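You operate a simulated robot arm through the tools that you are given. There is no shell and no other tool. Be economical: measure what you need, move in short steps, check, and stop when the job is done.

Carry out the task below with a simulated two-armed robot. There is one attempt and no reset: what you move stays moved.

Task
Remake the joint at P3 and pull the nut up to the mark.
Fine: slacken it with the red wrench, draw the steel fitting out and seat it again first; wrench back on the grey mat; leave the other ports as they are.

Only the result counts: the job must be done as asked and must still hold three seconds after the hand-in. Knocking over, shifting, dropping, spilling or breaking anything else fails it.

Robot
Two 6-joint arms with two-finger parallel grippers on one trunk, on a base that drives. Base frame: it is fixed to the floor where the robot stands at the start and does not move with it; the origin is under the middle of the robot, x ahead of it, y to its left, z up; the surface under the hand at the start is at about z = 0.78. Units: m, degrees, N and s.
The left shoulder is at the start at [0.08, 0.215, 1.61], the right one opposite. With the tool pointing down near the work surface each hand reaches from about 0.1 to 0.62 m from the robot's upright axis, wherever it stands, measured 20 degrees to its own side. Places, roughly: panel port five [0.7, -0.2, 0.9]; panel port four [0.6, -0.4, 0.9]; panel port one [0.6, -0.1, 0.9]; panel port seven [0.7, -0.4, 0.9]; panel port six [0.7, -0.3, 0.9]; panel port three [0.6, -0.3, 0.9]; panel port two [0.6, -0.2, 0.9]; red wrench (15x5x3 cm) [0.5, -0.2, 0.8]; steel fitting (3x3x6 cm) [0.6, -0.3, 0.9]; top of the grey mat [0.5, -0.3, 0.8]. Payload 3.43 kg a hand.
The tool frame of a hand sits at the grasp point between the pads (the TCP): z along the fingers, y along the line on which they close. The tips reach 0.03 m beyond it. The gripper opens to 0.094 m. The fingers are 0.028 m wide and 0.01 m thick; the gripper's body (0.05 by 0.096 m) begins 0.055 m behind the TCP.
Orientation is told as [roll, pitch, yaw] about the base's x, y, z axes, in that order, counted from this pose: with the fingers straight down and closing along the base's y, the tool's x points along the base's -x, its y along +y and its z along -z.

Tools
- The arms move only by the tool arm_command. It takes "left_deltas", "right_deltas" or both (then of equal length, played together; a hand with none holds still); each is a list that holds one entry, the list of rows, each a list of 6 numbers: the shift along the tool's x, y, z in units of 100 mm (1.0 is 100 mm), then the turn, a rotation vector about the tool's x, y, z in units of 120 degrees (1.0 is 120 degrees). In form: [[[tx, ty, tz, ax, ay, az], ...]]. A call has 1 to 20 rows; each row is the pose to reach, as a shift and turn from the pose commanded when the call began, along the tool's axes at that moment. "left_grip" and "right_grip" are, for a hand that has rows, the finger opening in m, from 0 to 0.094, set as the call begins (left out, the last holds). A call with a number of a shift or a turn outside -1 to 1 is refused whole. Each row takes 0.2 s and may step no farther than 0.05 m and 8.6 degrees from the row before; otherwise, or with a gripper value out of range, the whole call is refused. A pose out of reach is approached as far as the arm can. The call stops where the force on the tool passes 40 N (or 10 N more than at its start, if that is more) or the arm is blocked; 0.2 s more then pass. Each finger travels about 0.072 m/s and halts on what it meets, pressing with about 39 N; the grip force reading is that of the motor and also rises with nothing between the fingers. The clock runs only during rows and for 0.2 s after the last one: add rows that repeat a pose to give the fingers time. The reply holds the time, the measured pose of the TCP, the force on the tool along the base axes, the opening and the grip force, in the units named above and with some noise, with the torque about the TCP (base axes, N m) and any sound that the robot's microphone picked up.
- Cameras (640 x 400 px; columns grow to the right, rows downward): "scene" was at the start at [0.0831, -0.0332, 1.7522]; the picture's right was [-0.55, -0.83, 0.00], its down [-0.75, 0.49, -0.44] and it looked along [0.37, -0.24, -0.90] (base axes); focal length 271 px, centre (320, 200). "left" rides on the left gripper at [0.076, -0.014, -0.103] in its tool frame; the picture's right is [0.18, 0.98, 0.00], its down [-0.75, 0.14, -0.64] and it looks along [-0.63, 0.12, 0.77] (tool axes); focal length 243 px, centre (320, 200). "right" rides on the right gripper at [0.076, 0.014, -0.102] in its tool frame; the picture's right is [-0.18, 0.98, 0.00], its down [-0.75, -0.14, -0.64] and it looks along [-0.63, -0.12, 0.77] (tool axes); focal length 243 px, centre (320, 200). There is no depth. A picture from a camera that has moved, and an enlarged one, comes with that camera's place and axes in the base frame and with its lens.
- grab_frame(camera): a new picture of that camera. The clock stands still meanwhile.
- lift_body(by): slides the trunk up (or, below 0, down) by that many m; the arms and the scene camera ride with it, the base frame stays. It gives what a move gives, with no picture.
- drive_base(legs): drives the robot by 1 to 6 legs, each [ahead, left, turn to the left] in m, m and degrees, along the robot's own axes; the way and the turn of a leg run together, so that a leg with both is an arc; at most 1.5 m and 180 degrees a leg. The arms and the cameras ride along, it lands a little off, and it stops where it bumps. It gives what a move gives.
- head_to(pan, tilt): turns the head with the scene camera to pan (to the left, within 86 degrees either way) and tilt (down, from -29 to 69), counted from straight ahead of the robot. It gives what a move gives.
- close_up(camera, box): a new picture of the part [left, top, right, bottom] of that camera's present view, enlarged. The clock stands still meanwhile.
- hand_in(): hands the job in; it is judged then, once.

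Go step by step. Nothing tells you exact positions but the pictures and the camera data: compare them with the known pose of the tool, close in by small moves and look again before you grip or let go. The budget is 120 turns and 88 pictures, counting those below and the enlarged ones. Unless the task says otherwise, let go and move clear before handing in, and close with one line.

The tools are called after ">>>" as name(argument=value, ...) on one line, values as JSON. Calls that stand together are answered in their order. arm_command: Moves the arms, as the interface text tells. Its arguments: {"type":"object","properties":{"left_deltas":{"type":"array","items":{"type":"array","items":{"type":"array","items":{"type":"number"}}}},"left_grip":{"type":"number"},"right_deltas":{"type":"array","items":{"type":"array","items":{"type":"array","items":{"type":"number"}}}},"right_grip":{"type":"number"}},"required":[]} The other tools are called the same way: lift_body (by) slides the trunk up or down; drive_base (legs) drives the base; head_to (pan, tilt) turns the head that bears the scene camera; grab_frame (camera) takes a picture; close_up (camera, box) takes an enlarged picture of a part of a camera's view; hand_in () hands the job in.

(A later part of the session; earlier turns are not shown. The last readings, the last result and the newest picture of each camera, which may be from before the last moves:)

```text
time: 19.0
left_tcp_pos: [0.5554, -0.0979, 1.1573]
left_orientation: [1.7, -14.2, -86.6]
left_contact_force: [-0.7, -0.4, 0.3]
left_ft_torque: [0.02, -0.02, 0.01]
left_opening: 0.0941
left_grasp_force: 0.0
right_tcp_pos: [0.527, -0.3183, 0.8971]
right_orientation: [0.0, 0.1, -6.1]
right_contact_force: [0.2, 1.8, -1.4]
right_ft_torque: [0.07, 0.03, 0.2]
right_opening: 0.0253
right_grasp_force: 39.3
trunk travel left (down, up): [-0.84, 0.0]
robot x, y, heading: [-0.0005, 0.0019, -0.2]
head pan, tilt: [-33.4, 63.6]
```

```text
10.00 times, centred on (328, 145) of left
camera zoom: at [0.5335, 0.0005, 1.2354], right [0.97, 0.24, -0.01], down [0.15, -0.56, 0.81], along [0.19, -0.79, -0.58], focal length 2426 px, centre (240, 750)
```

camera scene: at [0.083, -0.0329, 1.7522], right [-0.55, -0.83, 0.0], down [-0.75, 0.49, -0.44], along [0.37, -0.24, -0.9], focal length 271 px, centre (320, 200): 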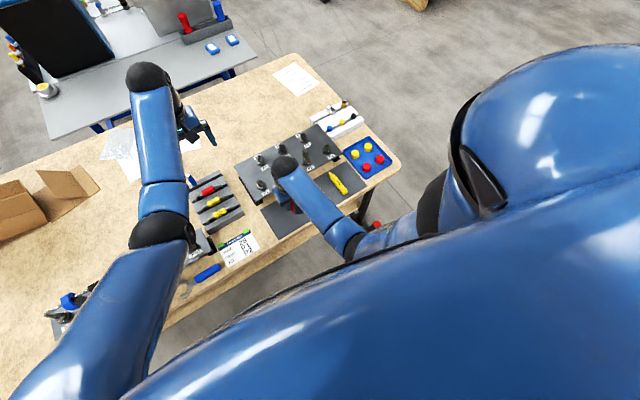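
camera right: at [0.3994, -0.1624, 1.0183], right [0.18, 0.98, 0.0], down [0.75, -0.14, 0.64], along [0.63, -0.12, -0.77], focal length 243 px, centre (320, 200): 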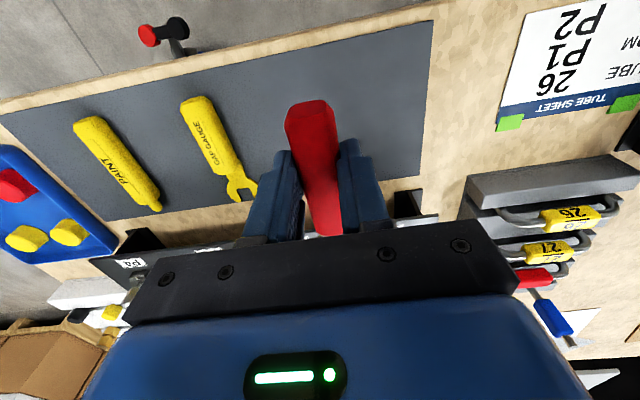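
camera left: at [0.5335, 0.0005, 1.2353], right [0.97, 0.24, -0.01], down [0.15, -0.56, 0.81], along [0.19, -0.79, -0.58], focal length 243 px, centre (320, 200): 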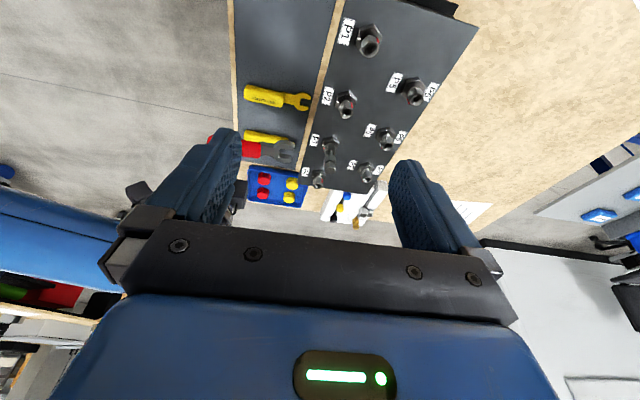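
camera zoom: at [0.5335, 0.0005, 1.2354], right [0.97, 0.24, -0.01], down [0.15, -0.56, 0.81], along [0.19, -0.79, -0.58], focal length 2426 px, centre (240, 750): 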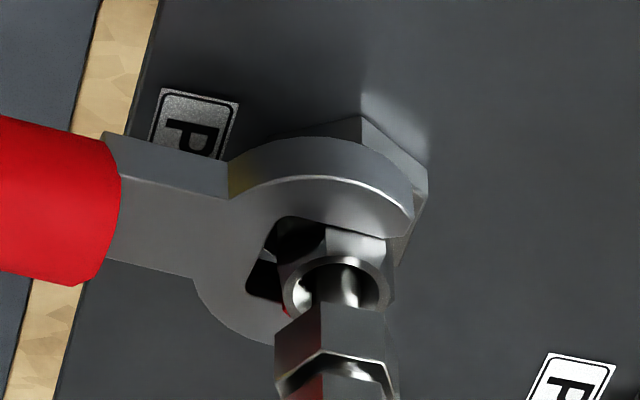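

Engaged again. I swing another 30° and then 22° counter-clockwise.

>>> arm_command(right_deltas=[[[-0.0088, -0.1344, 0, 0, 0, -0.0625], [-0.0351, -0.2666, 0, 0, 0, -0.125], [-0.0784, -0.3942, 0, 0, 0, -0.1875], [-0.138, -0.515, 0, 0, 0, -0.25]]])

>>> arm_command(right_deltas=[[[-0.0108, -0.1344, 0, 0, 0, -0.0625], [-0.0401, -0.2666, 0, 0, 0, -0.125], [-0.0864, -0.3942, 0, 0, 0, -0.1875], [-0.15, -0.515, 0, 0, 0, -0.25]]])

>>> close_up(camera="scene", box=[287, 137, 339, 176])

```text
time: 20.0
left_tcp_pos: [0.5572, -0.0965, 1.1554]
left_orientation: [1.7, -14.3, -86.7]
left_contact_force: [0.9, -0.6, 0.7]
left_ft_torque: [0.0, 0.0, 0.0]
left_opening: 0.094
left_grasp_force: 0.0
right_tcp_pos: [0.5357, -0.3697, 0.8974]
right_orientation: [0.0, 0.0, 24.1]
right_contact_force: [-1.0, 5.2, 1.4]
right_ft_torque: [0.33, -0.04, 0.33]
right_opening: 0.0252
right_grasp_force: 38.5
trunk travel left (down, up): [-0.84, 0.0]
robot x, y, heading: [-0.0016, -0.0031, 0.2]
head pan, tilt: [-33.4, 63.6]
```

```text
time: 21.0
left_tcp_pos: [0.5543, -0.0991, 1.1557]
left_orientation: [1.8, -14.2, -86.8]
left_contact_force: [-0.9, 0.9, -0.2]
left_ft_torque: [0.01, -0.04, 0.01]
left_opening: 0.094
left_grasp_force: 0.0
right_tcp_pos: [0.5682, -0.4127, 0.8962]
right_orientation: [0.1, 0.1, 54.0]
right_contact_force: [-4.2, 2.0, -3.5]
right_ft_torque: [-0.11, 0.2, 0.49]
right_opening: 0.0251
right_grasp_force: 38.7
trunk travel left (down, up): [-0.84, 0.0]
robot x, y, heading: [-0.0013, -0.0022, -0.1]
head pan, tilt: [-33.4, 63.6]
```

```text
10.26 times, centred on (313, 156) of scene
camera zoom: at [0.083, -0.0336, 1.7521], right [-0.55, -0.83, 0.0], down [-0.75, 0.49, -0.44], along [0.37, -0.24, -0.9], focal length 2779 px, centre (392, 646)
```

zoom: 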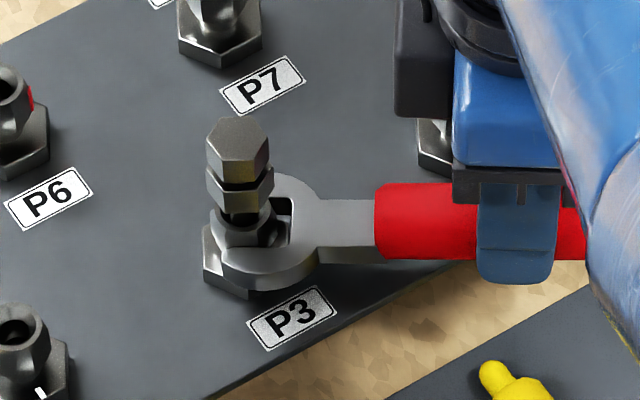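

The nut is around 105° slack. I unload, withdraw and lift the wrench clear, then turn back to yaw 0.

>>> arm_command(right_deltas=[[[0, 0.05, 0, 0, 0, 0.025], [0.2, 0.05, 0, 0, 0, 0.025], [0.4, 0.05, 0, 0, 0, 0.025], [0.45, 0.05, -0.3, 0, 0, 0.025], [0.45, 0.05, -0.6, 0, 0, 0.025]]])

>>> arm_command(right_deltas=[[[0.1, 0.05, 0, 0, 0, 0.07], [0.2, 0.15, 0, 0, 0, 0.14], [0.3, 0.3, 0, 0, 0, 0.21], [0.3, 0.45, 0, 0, 0, 0.28], [0.3, 0.6, 0, 0, 0, 0.35], [0.3, 0.75, 0, 0, 0, 0.42]]])

>>> close_up(camera="scene", box=[287, 137, 339, 176])

>>> close_up(camera="left", box=[296, 125, 360, 165])

```text
time: 22.2
left_tcp_pos: [0.5553, -0.0964, 1.1566]
left_orientation: [1.9, -14.3, -86.7]
left_contact_force: [-0.5, -1.2, 0.2]
left_ft_torque: [-0.04, 0.02, -0.03]
left_opening: 0.094
left_grasp_force: 0.1
right_tcp_pos: [0.5398, -0.4446, 0.9587]
right_orientation: [0.0, 0.0, 51.1]
right_contact_force: [-0.4, 0.9, -1.6]
right_ft_torque: [-0.03, 0.04, 0.01]
right_opening: 0.0253
right_grasp_force: 39.3
trunk travel left (down, up): [-0.84, 0.0]
robot x, y, heading: [0.0019, 0.0022, -0.0]
head pan, tilt: [-33.4, 63.6]
```

```text
time: 23.6
left_tcp_pos: [0.5545, -0.0977, 1.1566]
left_orientation: [1.9, -14.2, -86.7]
left_contact_force: [-0.4, 0.4, -0.3]
left_ft_torque: [0.02, -0.02, 0.04]
left_opening: 0.0942
left_grasp_force: 0.0
right_tcp_pos: [0.4617, -0.4216, 0.9585]
right_orientation: [0.0, 0.0, 0.5]
right_contact_force: [0.1, 0.1, -0.6]
right_ft_torque: [-0.01, 0.03, -0.02]
right_opening: 0.0252
right_grasp_force: 38.9
trunk travel left (down, up): [-0.84, 0.0]
robot x, y, heading: [0.0, 0.0029, 0.1]
head pan, tilt: [-33.4, 63.6]
```

```text
10.26 times, centred on (313, 156) of scene
camera zoom: at [0.0824, -0.0328, 1.7523], right [-0.55, -0.83, 0.0], down [-0.75, 0.49, -0.44], along [0.37, -0.25, -0.9], focal length 2779 px, centre (392, 646)
```

zoom: 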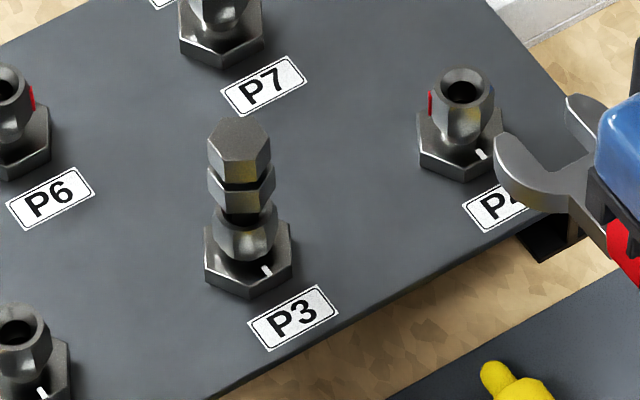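

```text
10.00 times, centred on (328, 145) of left
camera zoom: at [0.5327, 0.0005, 1.2357], right [0.97, 0.24, -0.01], down [0.15, -0.56, 0.81], along [0.19, -0.79, -0.58], focal length 2426 px, centre (240, 750)
```

zoom: 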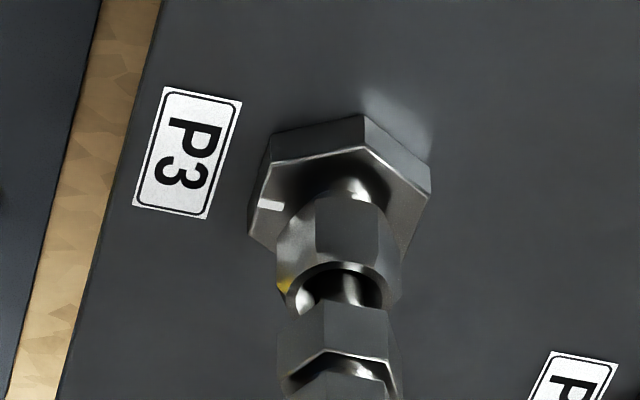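

The nut is well slackened (red now on the far side). I carry the wrench back to the mat, moving the left hand aside a little as I do.

>>> arm_command(right_deltas=[[[0, 0.35, 0, 0, 0, 0], [-0.05, 0.7, 0, 0, 0, 0], [-0.1, 1.0, 0, 0, 0, 0]]], left_deltas=[[[0.25, 0, 0, 0, 0, 0], [0.5, 0, 0, 0, 0, 0], [0.7, 0, 0, 0, 0, 0]]])

>>> arm_command(right_deltas=[[[0, 0.35, 0, 0, 0, 0], [0, 0.7, 0, 0, 0, 0], [0, 1.0, 0, 0, 0, 0], [0, 1.0, 0.35, 0, 0, 0], [0, 1.0, 0.7, 0, 0, 0], [0, 1.0, 0.96, 0, 0, 0]]])

>>> grab_frame(camera="right")

>>> close_up(camera="scene", box=[240, 130, 370, 240])

```text
time: 24.4
left_tcp_pos: [0.5516, -0.028, 1.1389]
left_orientation: [1.8, -14.2, -86.7]
left_contact_force: [-0.1, 0.1, 0.7]
left_ft_torque: [0.01, 0.03, -0.02]
left_opening: 0.0942
left_grasp_force: 0.0
right_tcp_pos: [0.4718, -0.3207, 0.9565]
right_orientation: [0.0, 0.1, 0.5]
right_contact_force: [-0.7, 0.0, -2.9]
right_ft_torque: [-0.01, 0.06, 0.0]
right_opening: 0.025
right_grasp_force: 39.2
trunk travel left (down, up): [-0.84, 0.0]
robot x, y, heading: [-0.0026, 0.0021, 0.2]
head pan, tilt: [-33.4, 63.6]
```

```text
time: 25.8
left_tcp_pos: [0.5529, -0.0296, 1.1369]
left_orientation: [1.8, -14.3, -86.7]
left_contact_force: [0.4, -0.2, -0.7]
left_ft_torque: [-0.02, 0.04, 0.01]
left_opening: 0.094
left_grasp_force: 0.0
right_tcp_pos: [0.4714, -0.2224, 0.8632]
right_orientation: [0.1, 0.0, 0.6]
right_contact_force: [-0.4, -0.4, -1.2]
right_ft_torque: [0.04, 0.08, 0.0]
right_opening: 0.0251
right_grasp_force: 38.6
trunk travel left (down, up): [-0.84, 0.0]
robot x, y, heading: [0.0006, 0.0024, 0.1]
head pan, tilt: [-33.4, 63.6]
```

```text
48 pictures are left
camera right: at [0.3953, -0.2072, 0.9657], right [0.17, 0.98, 0.0], down [0.76, -0.13, 0.64], along [0.63, -0.11, -0.77], focal length 243 px, centre (320, 200)
```

right: 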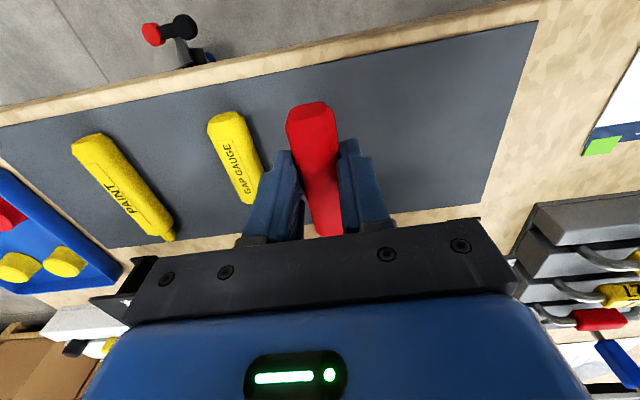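

```text
3.64 times, centred on (305, 185) of scene
camera zoom: at [0.084, -0.0329, 1.7522], right [-0.55, -0.83, 0.0], down [-0.75, 0.49, -0.44], along [0.37, -0.24, -0.9], focal length 985 px, centre (374, 254)
```

zoom: 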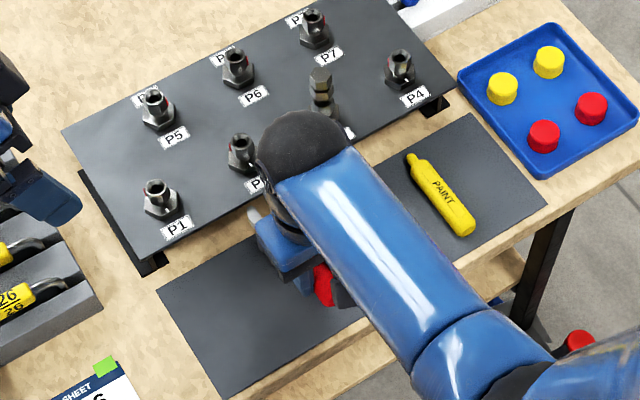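

I shift 3 cm to the left and 1 cm back, lower the wrench onto the mat and release.

>>> arm_command(right_deltas=[[[0.05, 0.2, 0, 0, 0, 0], [0.08, 0.32, 0.1, 0, 0, 0], [0.08, 0.32, 0.3, 0, 0, 0], [0.08, 0.32, 0.42, 0, 0, 0], [0.08, 0.32, 0.465, 0, 0, 0]]])

```text
time: 27.0
left_tcp_pos: [0.5487, -0.029, 1.1408]
left_orientation: [2.0, -14.3, -86.8]
left_contact_force: [-0.1, -0.5, -0.1]
left_ft_torque: [0.02, 0.01, 0.01]
left_opening: 0.0941
left_grasp_force: 0.1
right_tcp_pos: [0.4624, -0.19, 0.817]
right_orientation: [-0.1, -0.4, 0.6]
right_contact_force: [-3.0, -1.6, 11.9]
right_ft_torque: [-0.08, -1.33, -0.14]
right_opening: 0.0253
right_grasp_force: 39.3
trunk travel left (down, up): [-0.84, 0.0]
robot x, y, heading: [0.0012, 0.0005, 0.2]
head pan, tilt: [-33.4, 63.6]
```

The wrench rests on the mat; I open and rise straight up.

>>> arm_command(right_deltas=[[[0, 0, 0, 0, 0, 0], [0, 0, 0, 0, 0, 0], [0, 0, 0, 0, 0, 0]]], right_grip=0.05)

>>> arm_command(right_deltas=[[[0, 0, -0.2, 0, 0, 0], [0, 0, -0.6, 0, 0, 0], [0, 0, -1.0, 0, 0, 0]]])

>>> arm_command(right_deltas=[[[0, -0.35, -0.4, 0, 0, 0], [0, -0.7, -0.8, 0, 0, 0], [-0.2, -1.0, -1.0, 0, 0, 0]]])

>>> grab_frame(camera="right")

```text
time: 27.8
left_tcp_pos: [0.5516, -0.0288, 1.1384]
left_orientation: [1.8, -14.2, -86.7]
left_contact_force: [0.6, -0.8, -0.5]
left_ft_torque: [-0.01, -0.02, 0.02]
left_opening: 0.0941
left_grasp_force: 0.0
right_tcp_pos: [0.4611, -0.1895, 0.8153]
right_orientation: [0.0, 0.0, 0.5]
right_contact_force: [0.7, -1.4, 0.4]
right_ft_torque: [-0.02, 0.0, -0.03]
right_opening: 0.05
right_grasp_force: 0.0
trunk travel left (down, up): [-0.84, 0.0]
robot x, y, heading: [0.0002, 0.0034, -0.3]
head pan, tilt: [-33.4, 63.6]
```

```text
time: 28.6
left_tcp_pos: [0.5528, -0.0282, 1.138]
left_orientation: [1.8, -14.2, -86.7]
left_contact_force: [-0.3, 0.9, 0.5]
left_ft_torque: [0.02, -0.04, 0.01]
left_opening: 0.0942
left_grasp_force: 0.1
right_tcp_pos: [0.4596, -0.1882, 0.9165]
right_orientation: [0.0, 0.0, 0.6]
right_contact_force: [0.3, -0.5, 0.4]
right_ft_torque: [0.0, 0.01, 0.01]
right_opening: 0.0501
right_grasp_force: 0.1
trunk travel left (down, up): [-0.84, 0.0]
robot x, y, heading: [-0.0006, -0.0008, 0.0]
head pan, tilt: [-33.4, 63.6]
```

```text
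refused: row 1 steps farther than a row can; nothing moved
```

```text
46 pictures are left
camera right: at [0.3843, -0.1736, 1.0188], right [0.17, 0.98, 0.0], down [0.76, -0.13, 0.64], along [0.63, -0.11, -0.77], focal length 243 px, centre (320, 200)
```

right: 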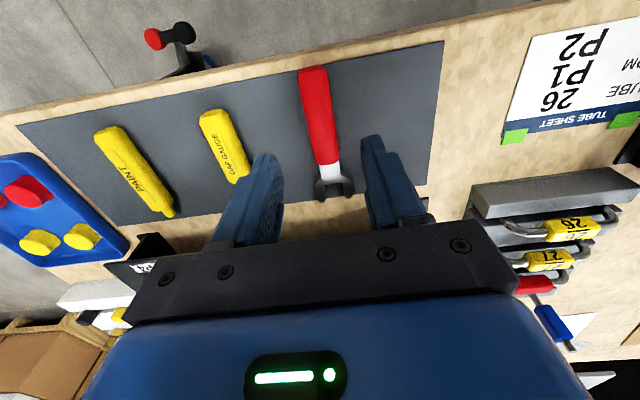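

The wrench lies on the mat. Now I bring the open right hand above the fitting (top about z = 0.92 at (0.632, -0.3285)).

>>> arm_command(right_deltas=[[[-0.28, -0.23, -0.2, 0, 0, 0], [-0.56, -0.47, -0.4, 0, 0, 0], [-0.86, -0.7, -0.5, 0, 0, 0.005]]])

>>> arm_command(right_deltas=[[[-0.28, -0.23, -0.12, 0, 0, 0], [-0.56, -0.47, -0.24, 0, 0, 0], [-0.86, -0.7, -0.34, 0, 0, 0]]])

>>> close_up(camera="left", box=[260, 105, 380, 195])

>>> grab_frame(camera="right")

```text
time: 29.4
left_tcp_pos: [0.553, -0.0287, 1.1378]
left_orientation: [1.8, -14.2, -86.6]
left_contact_force: [0.6, 0.0, -0.9]
left_ft_torque: [0.01, 0.02, 0.01]
left_opening: 0.0941
left_grasp_force: 0.1
right_tcp_pos: [0.5499, -0.2587, 0.9641]
right_orientation: [0.0, 0.1, 0.0]
right_contact_force: [0.5, -0.2, -0.4]
right_ft_torque: [-0.04, 0.0, 0.03]
right_opening: 0.0499
right_grasp_force: 0.0
trunk travel left (down, up): [-0.84, 0.0]
robot x, y, heading: [-0.0, -0.0028, 0.2]
head pan, tilt: [-33.4, 63.6]
```

```text
time: 30.2
left_tcp_pos: [0.5526, -0.0287, 1.1381]
left_orientation: [1.8, -14.2, -86.7]
left_contact_force: [0.1, -0.5, 0.1]
left_ft_torque: [-0.04, -0.04, 0.05]
left_opening: 0.0938
left_grasp_force: 0.0
right_tcp_pos: [0.6338, -0.3303, 0.9999]
right_orientation: [0.0, 0.2, 0.0]
right_contact_force: [-0.4, 0.4, 0.1]
right_ft_torque: [-0.02, 0.0, 0.01]
right_opening: 0.0503
right_grasp_force: 0.1
trunk travel left (down, up): [-0.84, 0.0]
robot x, y, heading: [-0.0029, -0.0049, 0.0]
head pan, tilt: [-33.4, 63.6]
```

```text
4.44 times, centred on (320, 150) of left
camera zoom: at [0.5316, 0.0683, 1.2176], right [0.97, 0.24, -0.02], down [0.15, -0.56, 0.81], along [0.19, -0.79, -0.58], focal length 1078 px, centre (320, 422)
```

zoom: 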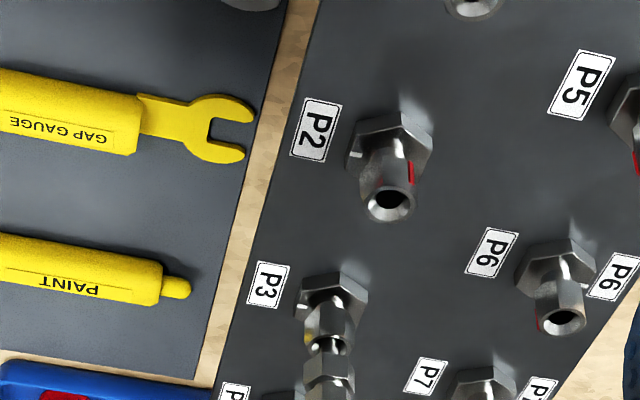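

```text
44 pictures are left
camera right: at [0.559, -0.3147, 1.1025], right [0.18, 0.98, 0.0], down [0.76, -0.14, 0.64], along [0.63, -0.12, -0.77], focal length 243 px, centre (320, 200)
```

right: 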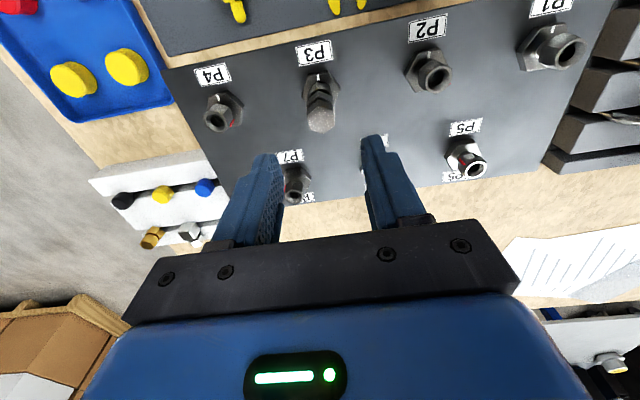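

The right camera confirms the fitting top at (0.631, -0.3287). I descend around it and grip.

>>> arm_command(right_deltas=[[[0.02, 0.015, 0.2, 0, 0, 0], [0.02, 0.015, 0.4, 0, 0, 0], [0.02, 0.015, 0.6, 0, 0, 0], [0.02, 0.015, 0.78, 0, 0, 0]]])

>>> arm_command(right_deltas=[[[0, 0, 0, 0, 0, 0], [0, 0, 0, 0, 0, 0], [0, 0, 0, 0, 0, 0], [0, 0, 0, 0, 0, 0]]], right_grip=0.0)

>>> grab_frame(camera="right")

```text
time: 31.2
left_tcp_pos: [0.5513, -0.0288, 1.1381]
left_orientation: [1.7, -14.2, -86.7]
left_contact_force: [0.6, 0.0, 0.2]
left_ft_torque: [0.01, 0.0, -0.02]
left_opening: 0.0941
left_grasp_force: 0.1
right_tcp_pos: [0.6312, -0.3269, 0.9217]
right_orientation: [0.0, -0.1, -0.1]
right_contact_force: [0.2, 0.3, 0.8]
right_ft_torque: [0.0, -0.03, 0.0]
right_opening: 0.0498
right_grasp_force: 0.1
trunk travel left (down, up): [-0.84, 0.0]
robot x, y, heading: [0.0007, -0.0011, -0.2]
head pan, tilt: [-33.4, 63.6]
```

```text
time: 32.2
left_tcp_pos: [0.5532, -0.0282, 1.1383]
left_orientation: [1.8, -14.2, -86.8]
left_contact_force: [1.0, 0.6, 1.0]
left_ft_torque: [-0.02, -0.01, 0.02]
left_opening: 0.0943
left_grasp_force: 0.1
right_tcp_pos: [0.6325, -0.327, 0.9231]
right_orientation: [0.0, 0.0, 0.0]
right_contact_force: [-1.0, 0.3, -0.5]
right_ft_torque: [-0.03, 0.03, 0.02]
right_opening: 0.0224
right_grasp_force: 39.6
trunk travel left (down, up): [-0.84, 0.0]
robot x, y, heading: [-0.0007, 0.0022, -0.1]
head pan, tilt: [-33.4, 63.6]
```

```text
43 pictures are left
camera right: at [0.557, -0.3127, 1.0251], right [0.18, 0.98, 0.0], down [0.75, -0.14, 0.64], along [0.63, -0.12, -0.77], focal length 243 px, centre (320, 200)
```

right: 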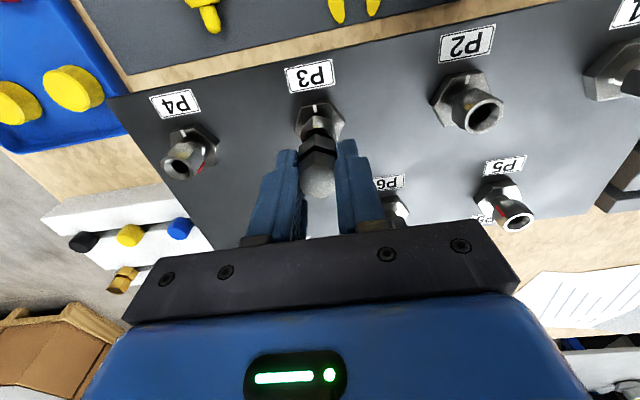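

Gripped. I draw it straight up 5 cm, watching the force.

>>> arm_command(right_deltas=[[[0, 0, -0.08, 0, 0, 0], [0, 0, -0.16, 0, 0, 0], [0, 0, -0.26, 0, 0, 0], [0, 0, -0.36, 0, 0, 0], [0, 0, -0.5, 0, 0, 0]]])

>>> grab_frame(camera="right")

>>> close_up(camera="left", box=[290, 140, 370, 200])

```text
time: 33.4
left_tcp_pos: [0.5517, -0.0284, 1.139]
left_orientation: [1.8, -14.2, -86.7]
left_contact_force: [-0.7, 0.7, -0.7]
left_ft_torque: [-0.01, -0.01, -0.06]
left_opening: 0.0939
left_grasp_force: 0.0
right_tcp_pos: [0.6337, -0.3261, 0.9721]
right_orientation: [0.0, 0.0, 0.0]
right_contact_force: [-0.4, -0.1, -1.2]
right_ft_torque: [-0.02, 0.01, 0.01]
right_opening: 0.0222
right_grasp_force: 39.3
trunk travel left (down, up): [-0.84, 0.0]
robot x, y, heading: [-0.0002, -0.002, -0.3]
head pan, tilt: [-33.4, 63.6]
```

```text
42 pictures are left
camera right: at [0.5574, -0.3113, 1.0746], right [0.18, 0.98, 0.0], down [0.75, -0.14, 0.64], along [0.63, -0.12, -0.77], focal length 243 px, centre (320, 200)
```

right: 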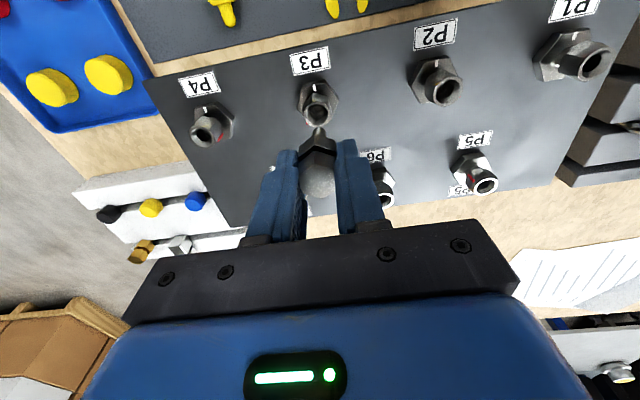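

```text
6.67 times, centred on (330, 170) of left
camera zoom: at [0.5303, 0.069, 1.2182], right [0.97, 0.24, -0.01], down [0.15, -0.56, 0.81], along [0.19, -0.79, -0.58], focal length 1618 px, centre (253, 400)
```

zoom: 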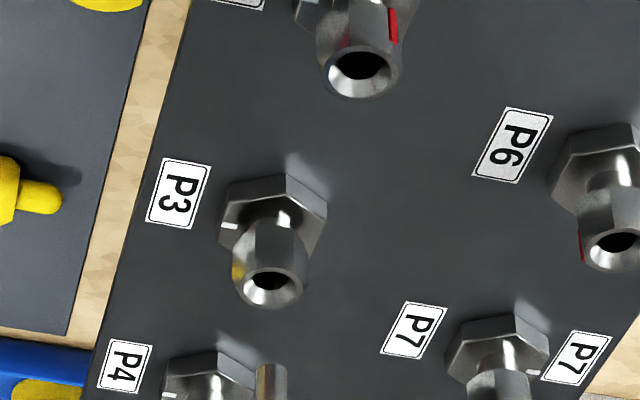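

The fitting is out (empty nut visible). I lower it straight back in, then press gently to seat.

>>> arm_command(right_deltas=[[[0, 0, 0.15, 0, 0, 0], [0, 0, 0.25, 0, 0, 0], [0, 0, 0.35, 0, 0, 0], [0, 0, 0.43, 0, 0, 0], [0, 0, 0.5, 0, 0, 0]]])

>>> arm_command(right_deltas=[[[0, 0, 0.01, 0, 0, 0], [0, 0, 0.02, 0, 0, 0], [0, 0, 0.03, 0, 0, 0]]])

>>> close_up(camera="left", box=[290, 140, 370, 200])

```text
time: 34.6
left_tcp_pos: [0.5518, -0.0293, 1.1391]
left_orientation: [1.8, -14.3, -86.6]
left_contact_force: [-0.1, 0.7, 0.0]
left_ft_torque: [0.0, 0.01, -0.02]
left_opening: 0.0941
left_grasp_force: 0.0
right_tcp_pos: [0.6323, -0.3269, 0.9222]
right_orientation: [0.0, 0.0, 0.0]
right_contact_force: [-0.1, -0.5, -0.1]
right_ft_torque: [-0.03, 0.01, -0.02]
right_opening: 0.0223
right_grasp_force: 39.4
trunk travel left (down, up): [-0.84, 0.0]
robot x, y, heading: [-0.0, 0.0002, -0.1]
head pan, tilt: [-33.4, 63.6]
```

```text
time: 35.4
left_tcp_pos: [0.5502, -0.0277, 1.1385]
left_orientation: [1.8, -14.2, -86.7]
left_contact_force: [0.7, 0.4, -0.1]
left_ft_torque: [0.01, 0.0, -0.01]
left_opening: 0.0941
left_grasp_force: 0.1
right_tcp_pos: [0.6335, -0.3279, 0.9221]
right_orientation: [-0.1, -0.3, 0.0]
right_contact_force: [1.8, -2.1, 18.4]
right_ft_torque: [-0.16, 0.0, -0.03]
right_opening: 0.0219
right_grasp_force: 39.0
trunk travel left (down, up): [-0.84, 0.0]
robot x, y, heading: [0.0008, 0.0005, -0.2]
head pan, tilt: [-33.4, 63.6]
```

```text
6.67 times, centred on (330, 170) of left
camera zoom: at [0.5283, 0.0698, 1.2194], right [0.97, 0.24, -0.01], down [0.15, -0.56, 0.81], along [0.19, -0.79, -0.58], focal length 1618 px, centre (253, 400)
```

zoom: 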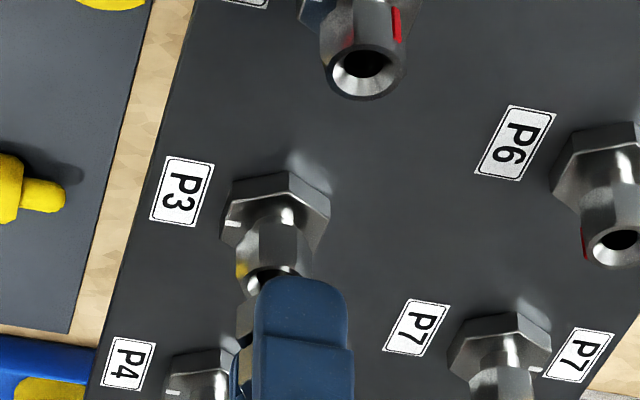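

It bottomed at the same depth as before with 18 N. I release and rise clear.

>>> arm_command(right_deltas=[[[0, 0, -0.03, 0, 0, 0], [0, 0, -0.03, 0, 0, 0], [0, 0, -0.03, 0, 0, 0], [0, 0, -0.03, 0, 0, 0]]], right_grip=0.05)

>>> arm_command(right_deltas=[[[0, 0, -0.2, 0, 0, 0], [0, 0, -0.5, 0, 0, 0], [0, 0, -0.8, 0, 0, 0]]])

>>> grab_frame(camera="right")

```text
time: 36.4
left_tcp_pos: [0.5522, -0.0292, 1.1377]
left_orientation: [1.8, -14.2, -86.7]
left_contact_force: [-0.4, -0.8, 0.0]
left_ft_torque: [0.03, -0.04, 0.01]
left_opening: 0.0942
left_grasp_force: 0.1
right_tcp_pos: [0.633, -0.3269, 0.9206]
right_orientation: [0.0, 0.2, 0.0]
right_contact_force: [0.1, -0.6, 0.0]
right_ft_torque: [-0.01, -0.03, -0.02]
right_opening: 0.0497
right_grasp_force: 0.0
trunk travel left (down, up): [-0.84, 0.0]
robot x, y, heading: [-0.0024, 0.0014, 0.2]
head pan, tilt: [-33.4, 63.6]
```

```text
time: 37.2
left_tcp_pos: [0.5523, -0.0288, 1.1385]
left_orientation: [1.7, -14.1, -86.6]
left_contact_force: [-0.5, -0.2, -0.5]
left_ft_torque: [0.02, -0.01, 0.02]
left_opening: 0.0942
left_grasp_force: 0.1
right_tcp_pos: [0.6301, -0.33, 1.0005]
right_orientation: [0.0, 0.0, 0.0]
right_contact_force: [0.2, -0.5, -0.2]
right_ft_torque: [0.0, -0.02, 0.0]
right_opening: 0.0503
right_grasp_force: 0.1
trunk travel left (down, up): [-0.84, 0.0]
robot x, y, heading: [0.0011, -0.0006, -0.0]
head pan, tilt: [-33.4, 63.6]
```

```text
39 pictures are left
camera right: at [0.5561, -0.3136, 1.1035], right [0.18, 0.98, 0.0], down [0.75, -0.14, 0.64], along [0.63, -0.12, -0.77], focal length 243 px, centre (320, 200)
```

right: 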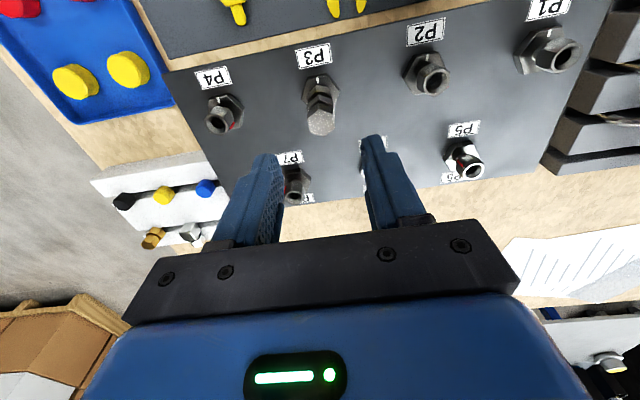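

The fitting stands seated. I go back to the wrench.

>>> arm_command(right_deltas=[[[0.28, 0.23, 0.1, 0, 0, 0], [0.56, 0.46, 0.2, 0, 0, 0], [0.85, 0.69, 0.3, 0, 0, 0]]])

>>> arm_command(right_deltas=[[[0.28, 0.23, 0.15, 0, 0, 0], [0.56, 0.46, 0.3, 0, 0, 0], [0.84, 0.69, 0.5, 0, 0, 0]]])

>>> grab_frame(camera="right")

```text
time: 38.0
left_tcp_pos: [0.5508, -0.0278, 1.1383]
left_orientation: [1.9, -14.2, -86.7]
left_contact_force: [0.0, -0.3, 0.4]
left_ft_torque: [0.01, 0.01, 0.0]
left_opening: 0.0941
left_grasp_force: 0.1
right_tcp_pos: [0.5443, -0.258, 0.9714]
right_orientation: [0.0, -0.1, -0.1]
right_contact_force: [-0.1, 0.1, -0.3]
right_ft_torque: [0.02, 0.03, 0.02]
right_opening: 0.0499
right_grasp_force: 0.1
trunk travel left (down, up): [-0.84, 0.0]
robot x, y, heading: [0.0012, 0.001, 0.1]
head pan, tilt: [-33.4, 63.6]
```

```text
time: 38.8
left_tcp_pos: [0.5517, -0.0287, 1.1382]
left_orientation: [1.9, -14.1, -86.7]
left_contact_force: [-0.4, 0.3, -0.2]
left_ft_torque: [-0.02, -0.01, 0.0]
left_opening: 0.0937
left_grasp_force: 0.1
right_tcp_pos: [0.4596, -0.1861, 0.9226]
right_orientation: [0.1, 0.1, 0.1]
right_contact_force: [0.4, 0.2, -0.3]
right_ft_torque: [0.01, 0.0, -0.01]
right_opening: 0.05
right_grasp_force: 0.0
trunk travel left (down, up): [-0.84, 0.0]
robot x, y, heading: [0.0002, 0.0029, -0.2]
head pan, tilt: [-33.4, 63.6]
```

```text
38 pictures are left
camera right: at [0.3852, -0.1711, 1.0255], right [0.18, 0.98, 0.0], down [0.75, -0.14, 0.64], along [0.63, -0.12, -0.77], focal length 243 px, centre (320, 200)
```

right: 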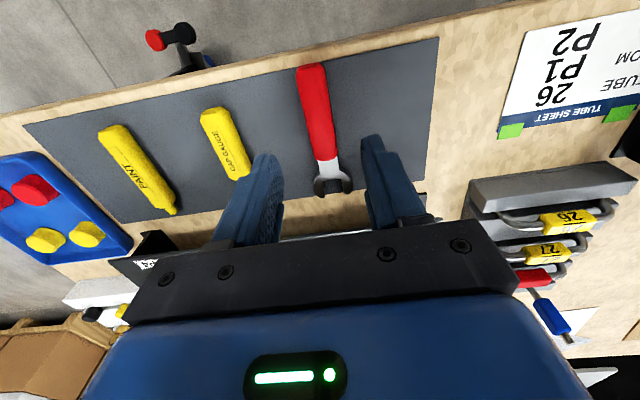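

The wrench lies as I left it; I descend and grip it as before.

>>> arm_command(right_deltas=[[[0, -0.015, 0.4, 0, 0, 0], [0, -0.015, 0.7, 0, 0, 0], [0, -0.015, 0.9, 0, 0, 0], [0, -0.015, 1.0, 0, 0, 0]]])

>>> arm_command(right_deltas=[[[0, 0, 0.06, 0, 0, 0], [0, 0, 0.06, 0, 0, 0], [0, 0, 0.06, 0, 0, 0], [0, 0, 0.06, 0, 0, 0]]], right_grip=0.0)

>>> arm_command(right_deltas=[[[0.0, 0, -0.2, 0, 0, 0], [0.0, 0, -0.4, 0, 0, 0], [0, 0, -0.7, 0, 0, 0], [0, 0, -1.0, 0, 0, 0]]])

```text
time: 39.8
left_tcp_pos: [0.5527, -0.0287, 1.1391]
left_orientation: [1.8, -14.3, -86.7]
left_contact_force: [0.5, -0.4, -0.3]
left_ft_torque: [-0.03, 0.03, 0.02]
left_opening: 0.094
left_grasp_force: 0.1
right_tcp_pos: [0.4632, -0.1904, 0.8205]
right_orientation: [0.1, 0.1, 0.0]
right_contact_force: [0.5, -0.3, -1.0]
right_ft_torque: [0.0, 0.03, 0.01]
right_opening: 0.0499
right_grasp_force: 0.1
trunk travel left (down, up): [-0.84, 0.0]
robot x, y, heading: [-0.0006, 0.0005, -0.1]
head pan, tilt: [-33.4, 63.6]
```

```text
time: 40.8
left_tcp_pos: [0.5497, -0.0284, 1.1389]
left_orientation: [1.9, -14.4, -86.8]
left_contact_force: [-0.6, 0.2, 0.8]
left_ft_torque: [-0.01, 0.01, 0.01]
left_opening: 0.0942
left_grasp_force: 0.1
right_tcp_pos: [0.4631, -0.1897, 0.8166]
right_orientation: [0.1, -0.3, 0.0]
right_contact_force: [0.2, -0.3, 14.3]
right_ft_torque: [-0.01, 0.28, 0.11]
right_opening: 0.0251
right_grasp_force: 39.2
trunk travel left (down, up): [-0.84, 0.0]
robot x, y, heading: [-0.0031, 0.0016, -0.1]
head pan, tilt: [-33.4, 63.6]
```

```text
time: 41.8
left_tcp_pos: [0.5519, -0.0278, 1.1385]
left_orientation: [1.7, -14.2, -86.7]
left_contact_force: [-0.3, -1.1, 0.4]
left_ft_torque: [0.0, 0.0, -0.01]
left_opening: 0.0939
left_grasp_force: 0.3
right_tcp_pos: [0.4626, -0.1895, 0.9153]
right_orientation: [0.0, 0.1, 0.0]
right_contact_force: [0.7, -0.4, -1.0]
right_ft_torque: [0.06, 0.06, -0.03]
right_opening: 0.0252
right_grasp_force: 39.2
trunk travel left (down, up): [-0.84, 0.0]
robot x, y, heading: [0.0041, 0.0011, 0.1]
head pan, tilt: [-33.4, 63.6]
```

Wrench in hand. Before choosing the bite angle for tightening, I check the nut's hex phase.

>>> close_up(camera="left", box=[310, 157, 342, 181])

>>> close_up(camera="scene", box=[295, 140, 327, 168])

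```text
16.00 times, centred on (326, 169) of left
camera zoom: at [0.5305, 0.0689, 1.218], right [0.97, 0.24, -0.01], down [0.15, -0.56, 0.81], along [0.19, -0.79, -0.58], focal length 3882 px, centre (224, 696)
```

zoom: 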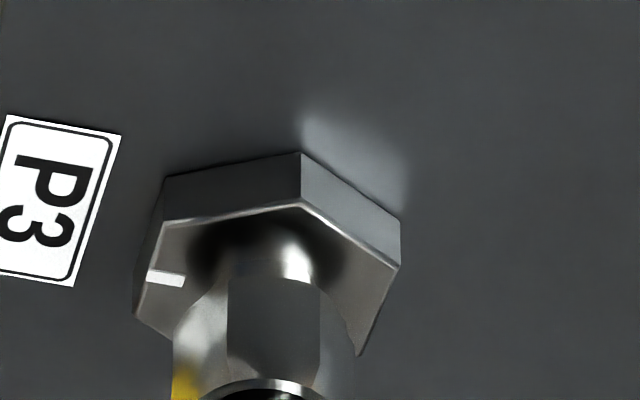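

```text
14.29 times, centred on (311, 154) of scene
camera zoom: at [0.0834, -0.0333, 1.7522], right [-0.55, -0.83, 0.0], down [-0.75, 0.49, -0.44], along [0.37, -0.24, -0.9], focal length 3871 px, centre (449, 857)
```

zoom: 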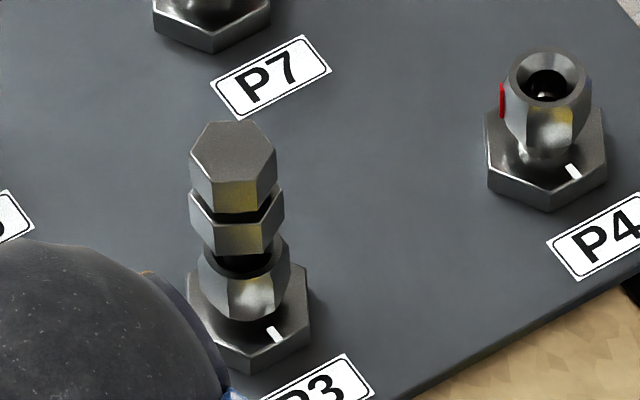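

The hex phase is about +10° (mod 60); red is on the hidden side. I'll bite at yaw +10° and tighten clockwise by a limited amount, then locate the red mark.

>>> arm_command(right_deltas=[[[0, -0.35, 0, 0, 0, 0], [0, -0.7, 0, 0, 0, 0], [0, -1.0, 0, 0, 0, 0]]])

>>> arm_command(right_deltas=[[[-0.1, -0.3, 0.06, 0, 0, -0.04], [-0.2, -0.6, 0.12, 0, 0, -0.0833], [-0.32, -0.615, 0.175, 0, 0, -0.0833]]])

>>> close_up(camera="left", box=[296, 150, 360, 190])

```text
time: 42.6
left_tcp_pos: [0.5512, -0.0304, 1.1381]
left_orientation: [1.8, -14.1, -86.7]
left_contact_force: [-0.1, 1.0, 0.2]
left_ft_torque: [0.0, -0.02, 0.01]
left_opening: 0.0941
left_grasp_force: 0.0
right_tcp_pos: [0.463, -0.2901, 0.9151]
right_orientation: [0.0, 0.0, -0.1]
right_contact_force: [-0.2, 0.2, -0.7]
right_ft_torque: [0.02, 0.07, -0.05]
right_opening: 0.025
right_grasp_force: 39.4
trunk travel left (down, up): [-0.84, 0.0]
robot x, y, heading: [-0.0005, 0.0004, 0.0]
head pan, tilt: [-33.4, 63.6]
```

```text
time: 43.4
left_tcp_pos: [0.5527, -0.0288, 1.1384]
left_orientation: [1.7, -14.2, -86.7]
left_contact_force: [0.9, 0.7, -0.7]
left_ft_torque: [0.02, 0.03, 0.0]
left_opening: 0.0939
left_grasp_force: 0.1
right_tcp_pos: [0.4969, -0.3514, 0.896]
right_orientation: [0.0, 0.1, 10.0]
right_contact_force: [-0.5, -0.6, -1.2]
right_ft_torque: [-0.03, 0.03, -0.03]
right_opening: 0.0255
right_grasp_force: 39.2
trunk travel left (down, up): [-0.84, 0.0]
robot x, y, heading: [-0.0014, -0.0019, 0.0]
head pan, tilt: [-33.4, 63.6]
```

```text
10.00 times, centred on (328, 170) of left
camera zoom: at [0.531, 0.0688, 1.2179], right [0.97, 0.24, -0.02], down [0.15, -0.56, 0.81], along [0.19, -0.79, -0.58], focal length 2426 px, centre (240, 500)
```

zoom: 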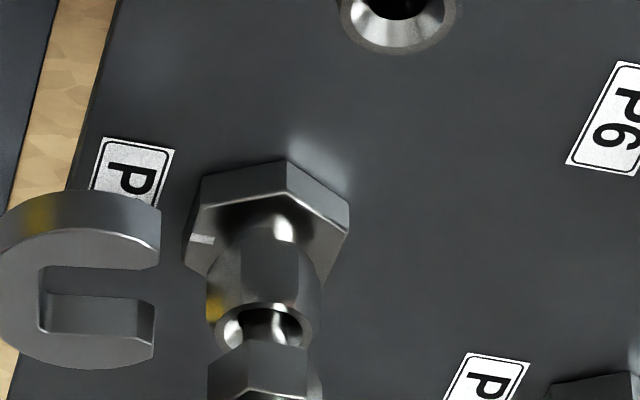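

Lined up. I insert the jaw fully.

>>> arm_command(right_deltas=[[[-0.1, 0, 0, 0, 0, 0], [-0.2, 0, 0, 0, 0, 0], [-0.28, 0, 0, 0, 0, 0], [-0.345, 0, 0, 0, 0, 0]]])

>>> close_up(camera="left", box=[296, 150, 360, 190])

```text
time: 44.4
left_tcp_pos: [0.5519, -0.0303, 1.1379]
left_orientation: [1.8, -14.2, -86.8]
left_contact_force: [0.1, -0.4, 0.1]
left_ft_torque: [-0.03, -0.01, 0.0]
left_opening: 0.0938
left_grasp_force: 0.1
right_tcp_pos: [0.5315, -0.3465, 0.8977]
right_orientation: [0.0, 0.0, 10.0]
right_contact_force: [-1.1, 2.0, -0.9]
right_ft_torque: [0.05, -0.02, 0.19]
right_opening: 0.025
right_grasp_force: 39.3
trunk travel left (down, up): [-0.84, 0.0]
robot x, y, heading: [-0.0024, -0.0013, -0.3]
head pan, tilt: [-33.4, 63.6]
```

```text
10.00 times, centred on (328, 170) of left
camera zoom: at [0.5306, 0.069, 1.218], right [0.97, 0.24, -0.01], down [0.15, -0.56, 0.81], along [0.19, -0.79, -0.58], focal length 2426 px, centre (240, 500)
```

zoom: 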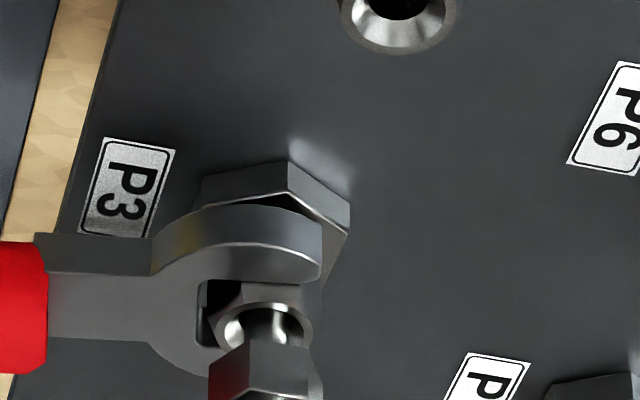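

Engaged. I swing clockwise 30°, then 22° more, checking forces.

>>> arm_command(right_deltas=[[[-0.0086, 0.1318, 0, 0, 0, 0.0625], [-0.0344, 0.2614, 0, 0, 0, 0.125], [-0.0769, 0.3865, 0, 0, 0, 0.1875], [-0.1353, 0.505, 0, 0, 0, 0.25]]])

>>> arm_command(right_deltas=[[[-0.0086, 0.1318, 0, 0, 0, 0.0625], [-0.0344, 0.2614, 0, 0, 0, 0.125], [-0.0769, 0.3865, 0, 0, 0, 0.1875]]])

>>> close_up(camera="left", box=[296, 150, 360, 190])

>>> close_up(camera="scene", box=[295, 145, 327, 169])

```text
time: 45.4
left_tcp_pos: [0.5523, -0.0287, 1.1387]
left_orientation: [1.9, -14.2, -86.7]
left_contact_force: [0.3, 0.4, 0.4]
left_ft_torque: [0.01, -0.02, 0.0]
left_opening: 0.0942
left_grasp_force: 0.0
right_tcp_pos: [0.5332, -0.2942, 0.8978]
right_orientation: [0.0, 0.0, -20.1]
right_contact_force: [0.4, 1.8, -1.2]
right_ft_torque: [0.01, 0.0, 0.14]
right_opening: 0.0253
right_grasp_force: 39.6
trunk travel left (down, up): [-0.84, 0.0]
robot x, y, heading: [-0.0034, -0.0009, 0.2]
head pan, tilt: [-33.4, 63.6]
```

```text
time: 46.2
left_tcp_pos: [0.5519, -0.0286, 1.1382]
left_orientation: [1.8, -14.3, -86.7]
left_contact_force: [-0.2, 0.2, 0.0]
left_ft_torque: [-0.03, 0.0, -0.01]
left_opening: 0.0941
left_grasp_force: 0.1
right_tcp_pos: [0.5547, -0.2606, 0.8958]
right_orientation: [-0.1, 0.1, -42.6]
right_contact_force: [-2.3, 1.1, -3.9]
right_ft_torque: [0.31, 0.38, 0.12]
right_opening: 0.0251
right_grasp_force: 38.8
trunk travel left (down, up): [-0.84, 0.0]
robot x, y, heading: [0.0047, -0.0015, -0.1]
head pan, tilt: [-33.4, 63.6]
```

```text
10.00 times, centred on (328, 170) of left
camera zoom: at [0.5305, 0.0692, 1.218], right [0.97, 0.24, -0.01], down [0.15, -0.56, 0.81], along [0.19, -0.79, -0.58], focal length 2426 px, centre (240, 500)
```

zoom: 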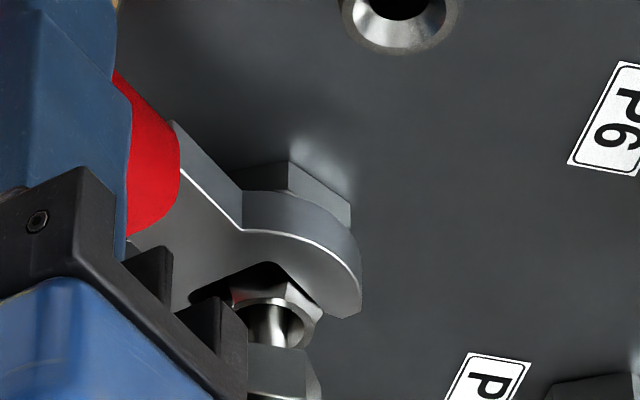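

```text
16.00 times, centred on (311, 157) of scene
camera zoom: at [0.0834, -0.0327, 1.7522], right [-0.55, -0.83, 0.0], down [-0.75, 0.49, -0.44], along [0.37, -0.25, -0.9], focal length 4335 px, centre (464, 888)
```

zoom: 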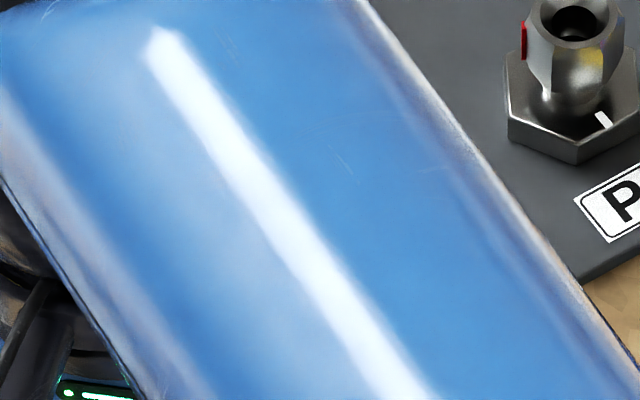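

Turning freely with low force. I unload, pull the jaw out and swing aside to see where the red mark is.

>>> arm_command(right_deltas=[[[0, -0.04, 0, 0, 0, -0.02], [0.17, -0.04, 0, 0, 0, -0.02], [0.35, -0.04, 0, 0, 0, -0.02]]])

>>> arm_command(right_deltas=[[[-0.0132, -0.191, 0, 0, 0, -0.0656], [-0.0522, -0.377, 0, 0, 0, -0.1313], [-0.1162, -0.5566, 0, 0, 0, -0.1969], [-0.2049, -0.7263, 0, 0, 0, -0.2625]]])

>>> arm_command(right_deltas=[[[-0.0132, -0.191, 0, 0, 0, -0.0656], [-0.0522, -0.377, 0, 0, 0, -0.1313], [-0.1162, -0.5566, 0, 0, 0, -0.1969], [-0.2049, -0.7263, 0, 0, 0, -0.2625]]])

>>> close_up(camera="left", box=[296, 150, 360, 190])

>>> close_up(camera="scene", box=[295, 145, 327, 169])

```text
time: 47.0
left_tcp_pos: [0.5507, -0.0283, 1.1384]
left_orientation: [2.0, -14.2, -86.7]
left_contact_force: [-0.6, 0.1, 0.2]
left_ft_torque: [0.04, -0.01, 0.01]
left_opening: 0.094
left_grasp_force: 0.0
right_tcp_pos: [0.5252, -0.2396, 0.8967]
right_orientation: [0.0, -0.2, -40.1]
right_contact_force: [-0.1, -0.1, -1.2]
right_ft_torque: [-0.01, 0.02, -0.01]
right_opening: 0.0252
right_grasp_force: 38.8
trunk travel left (down, up): [-0.84, 0.0]
robot x, y, heading: [-0.0024, 0.0022, -0.3]
head pan, tilt: [-33.4, 63.6]
```

```text
time: 48.0
left_tcp_pos: [0.5509, -0.0296, 1.1373]
left_orientation: [1.8, -14.3, -86.7]
left_contact_force: [0.4, -1.0, -0.6]
left_ft_torque: [0.01, 0.01, 0.01]
left_opening: 0.094
left_grasp_force: 0.0
right_tcp_pos: [0.4935, -0.3087, 0.8982]
right_orientation: [0.0, 0.1, -8.4]
right_contact_force: [-0.5, -0.3, -1.5]
right_ft_torque: [0.03, 0.05, 0.01]
right_opening: 0.0253
right_grasp_force: 39.3
trunk travel left (down, up): [-0.84, 0.0]
robot x, y, heading: [0.0018, -0.0021, -0.0]
head pan, tilt: [-33.4, 63.6]
```

```text
time: 49.0
left_tcp_pos: [0.5531, -0.0299, 1.1376]
left_orientation: [1.9, -14.3, -86.7]
left_contact_force: [-0.4, -0.4, 0.6]
left_ft_torque: [0.01, -0.03, 0.0]
left_opening: 0.094
left_grasp_force: 0.1
right_tcp_pos: [0.5044, -0.3842, 0.8979]
right_orientation: [0.1, 0.0, 23.1]
right_contact_force: [0.9, 0.1, -2.0]
right_ft_torque: [0.01, 0.01, 0.01]
right_opening: 0.0254
right_grasp_force: 39.0
trunk travel left (down, up): [-0.84, 0.0]
robot x, y, heading: [0.0016, 0.0013, 0.2]
head pan, tilt: [-33.4, 63.6]
```

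```text
10.00 times, centred on (328, 170) of left
camera zoom: at [0.5309, 0.0686, 1.2179], right [0.97, 0.24, -0.01], down [0.15, -0.56, 0.81], along [0.19, -0.79, -0.58], focal length 2426 px, centre (240, 500)
```

zoom: 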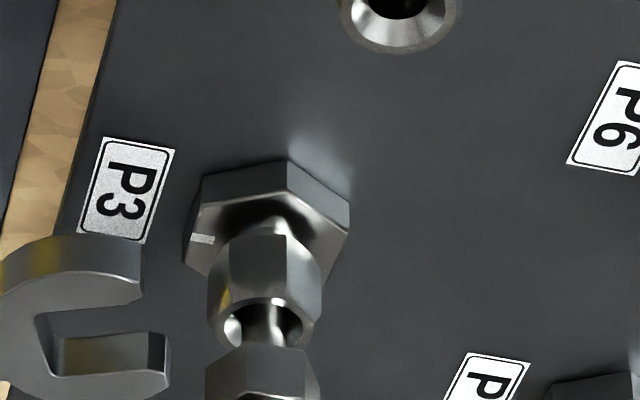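

```text
16.00 times, centred on (311, 157) of scene
camera zoom: at [0.0839, -0.0337, 1.7522], right [-0.55, -0.83, 0.0], down [-0.75, 0.49, -0.44], along [0.37, -0.24, -0.9], focal length 4335 px, centre (464, 888)
```

zoom: 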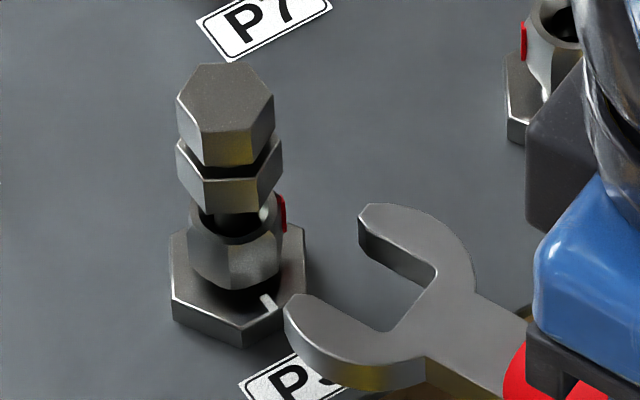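

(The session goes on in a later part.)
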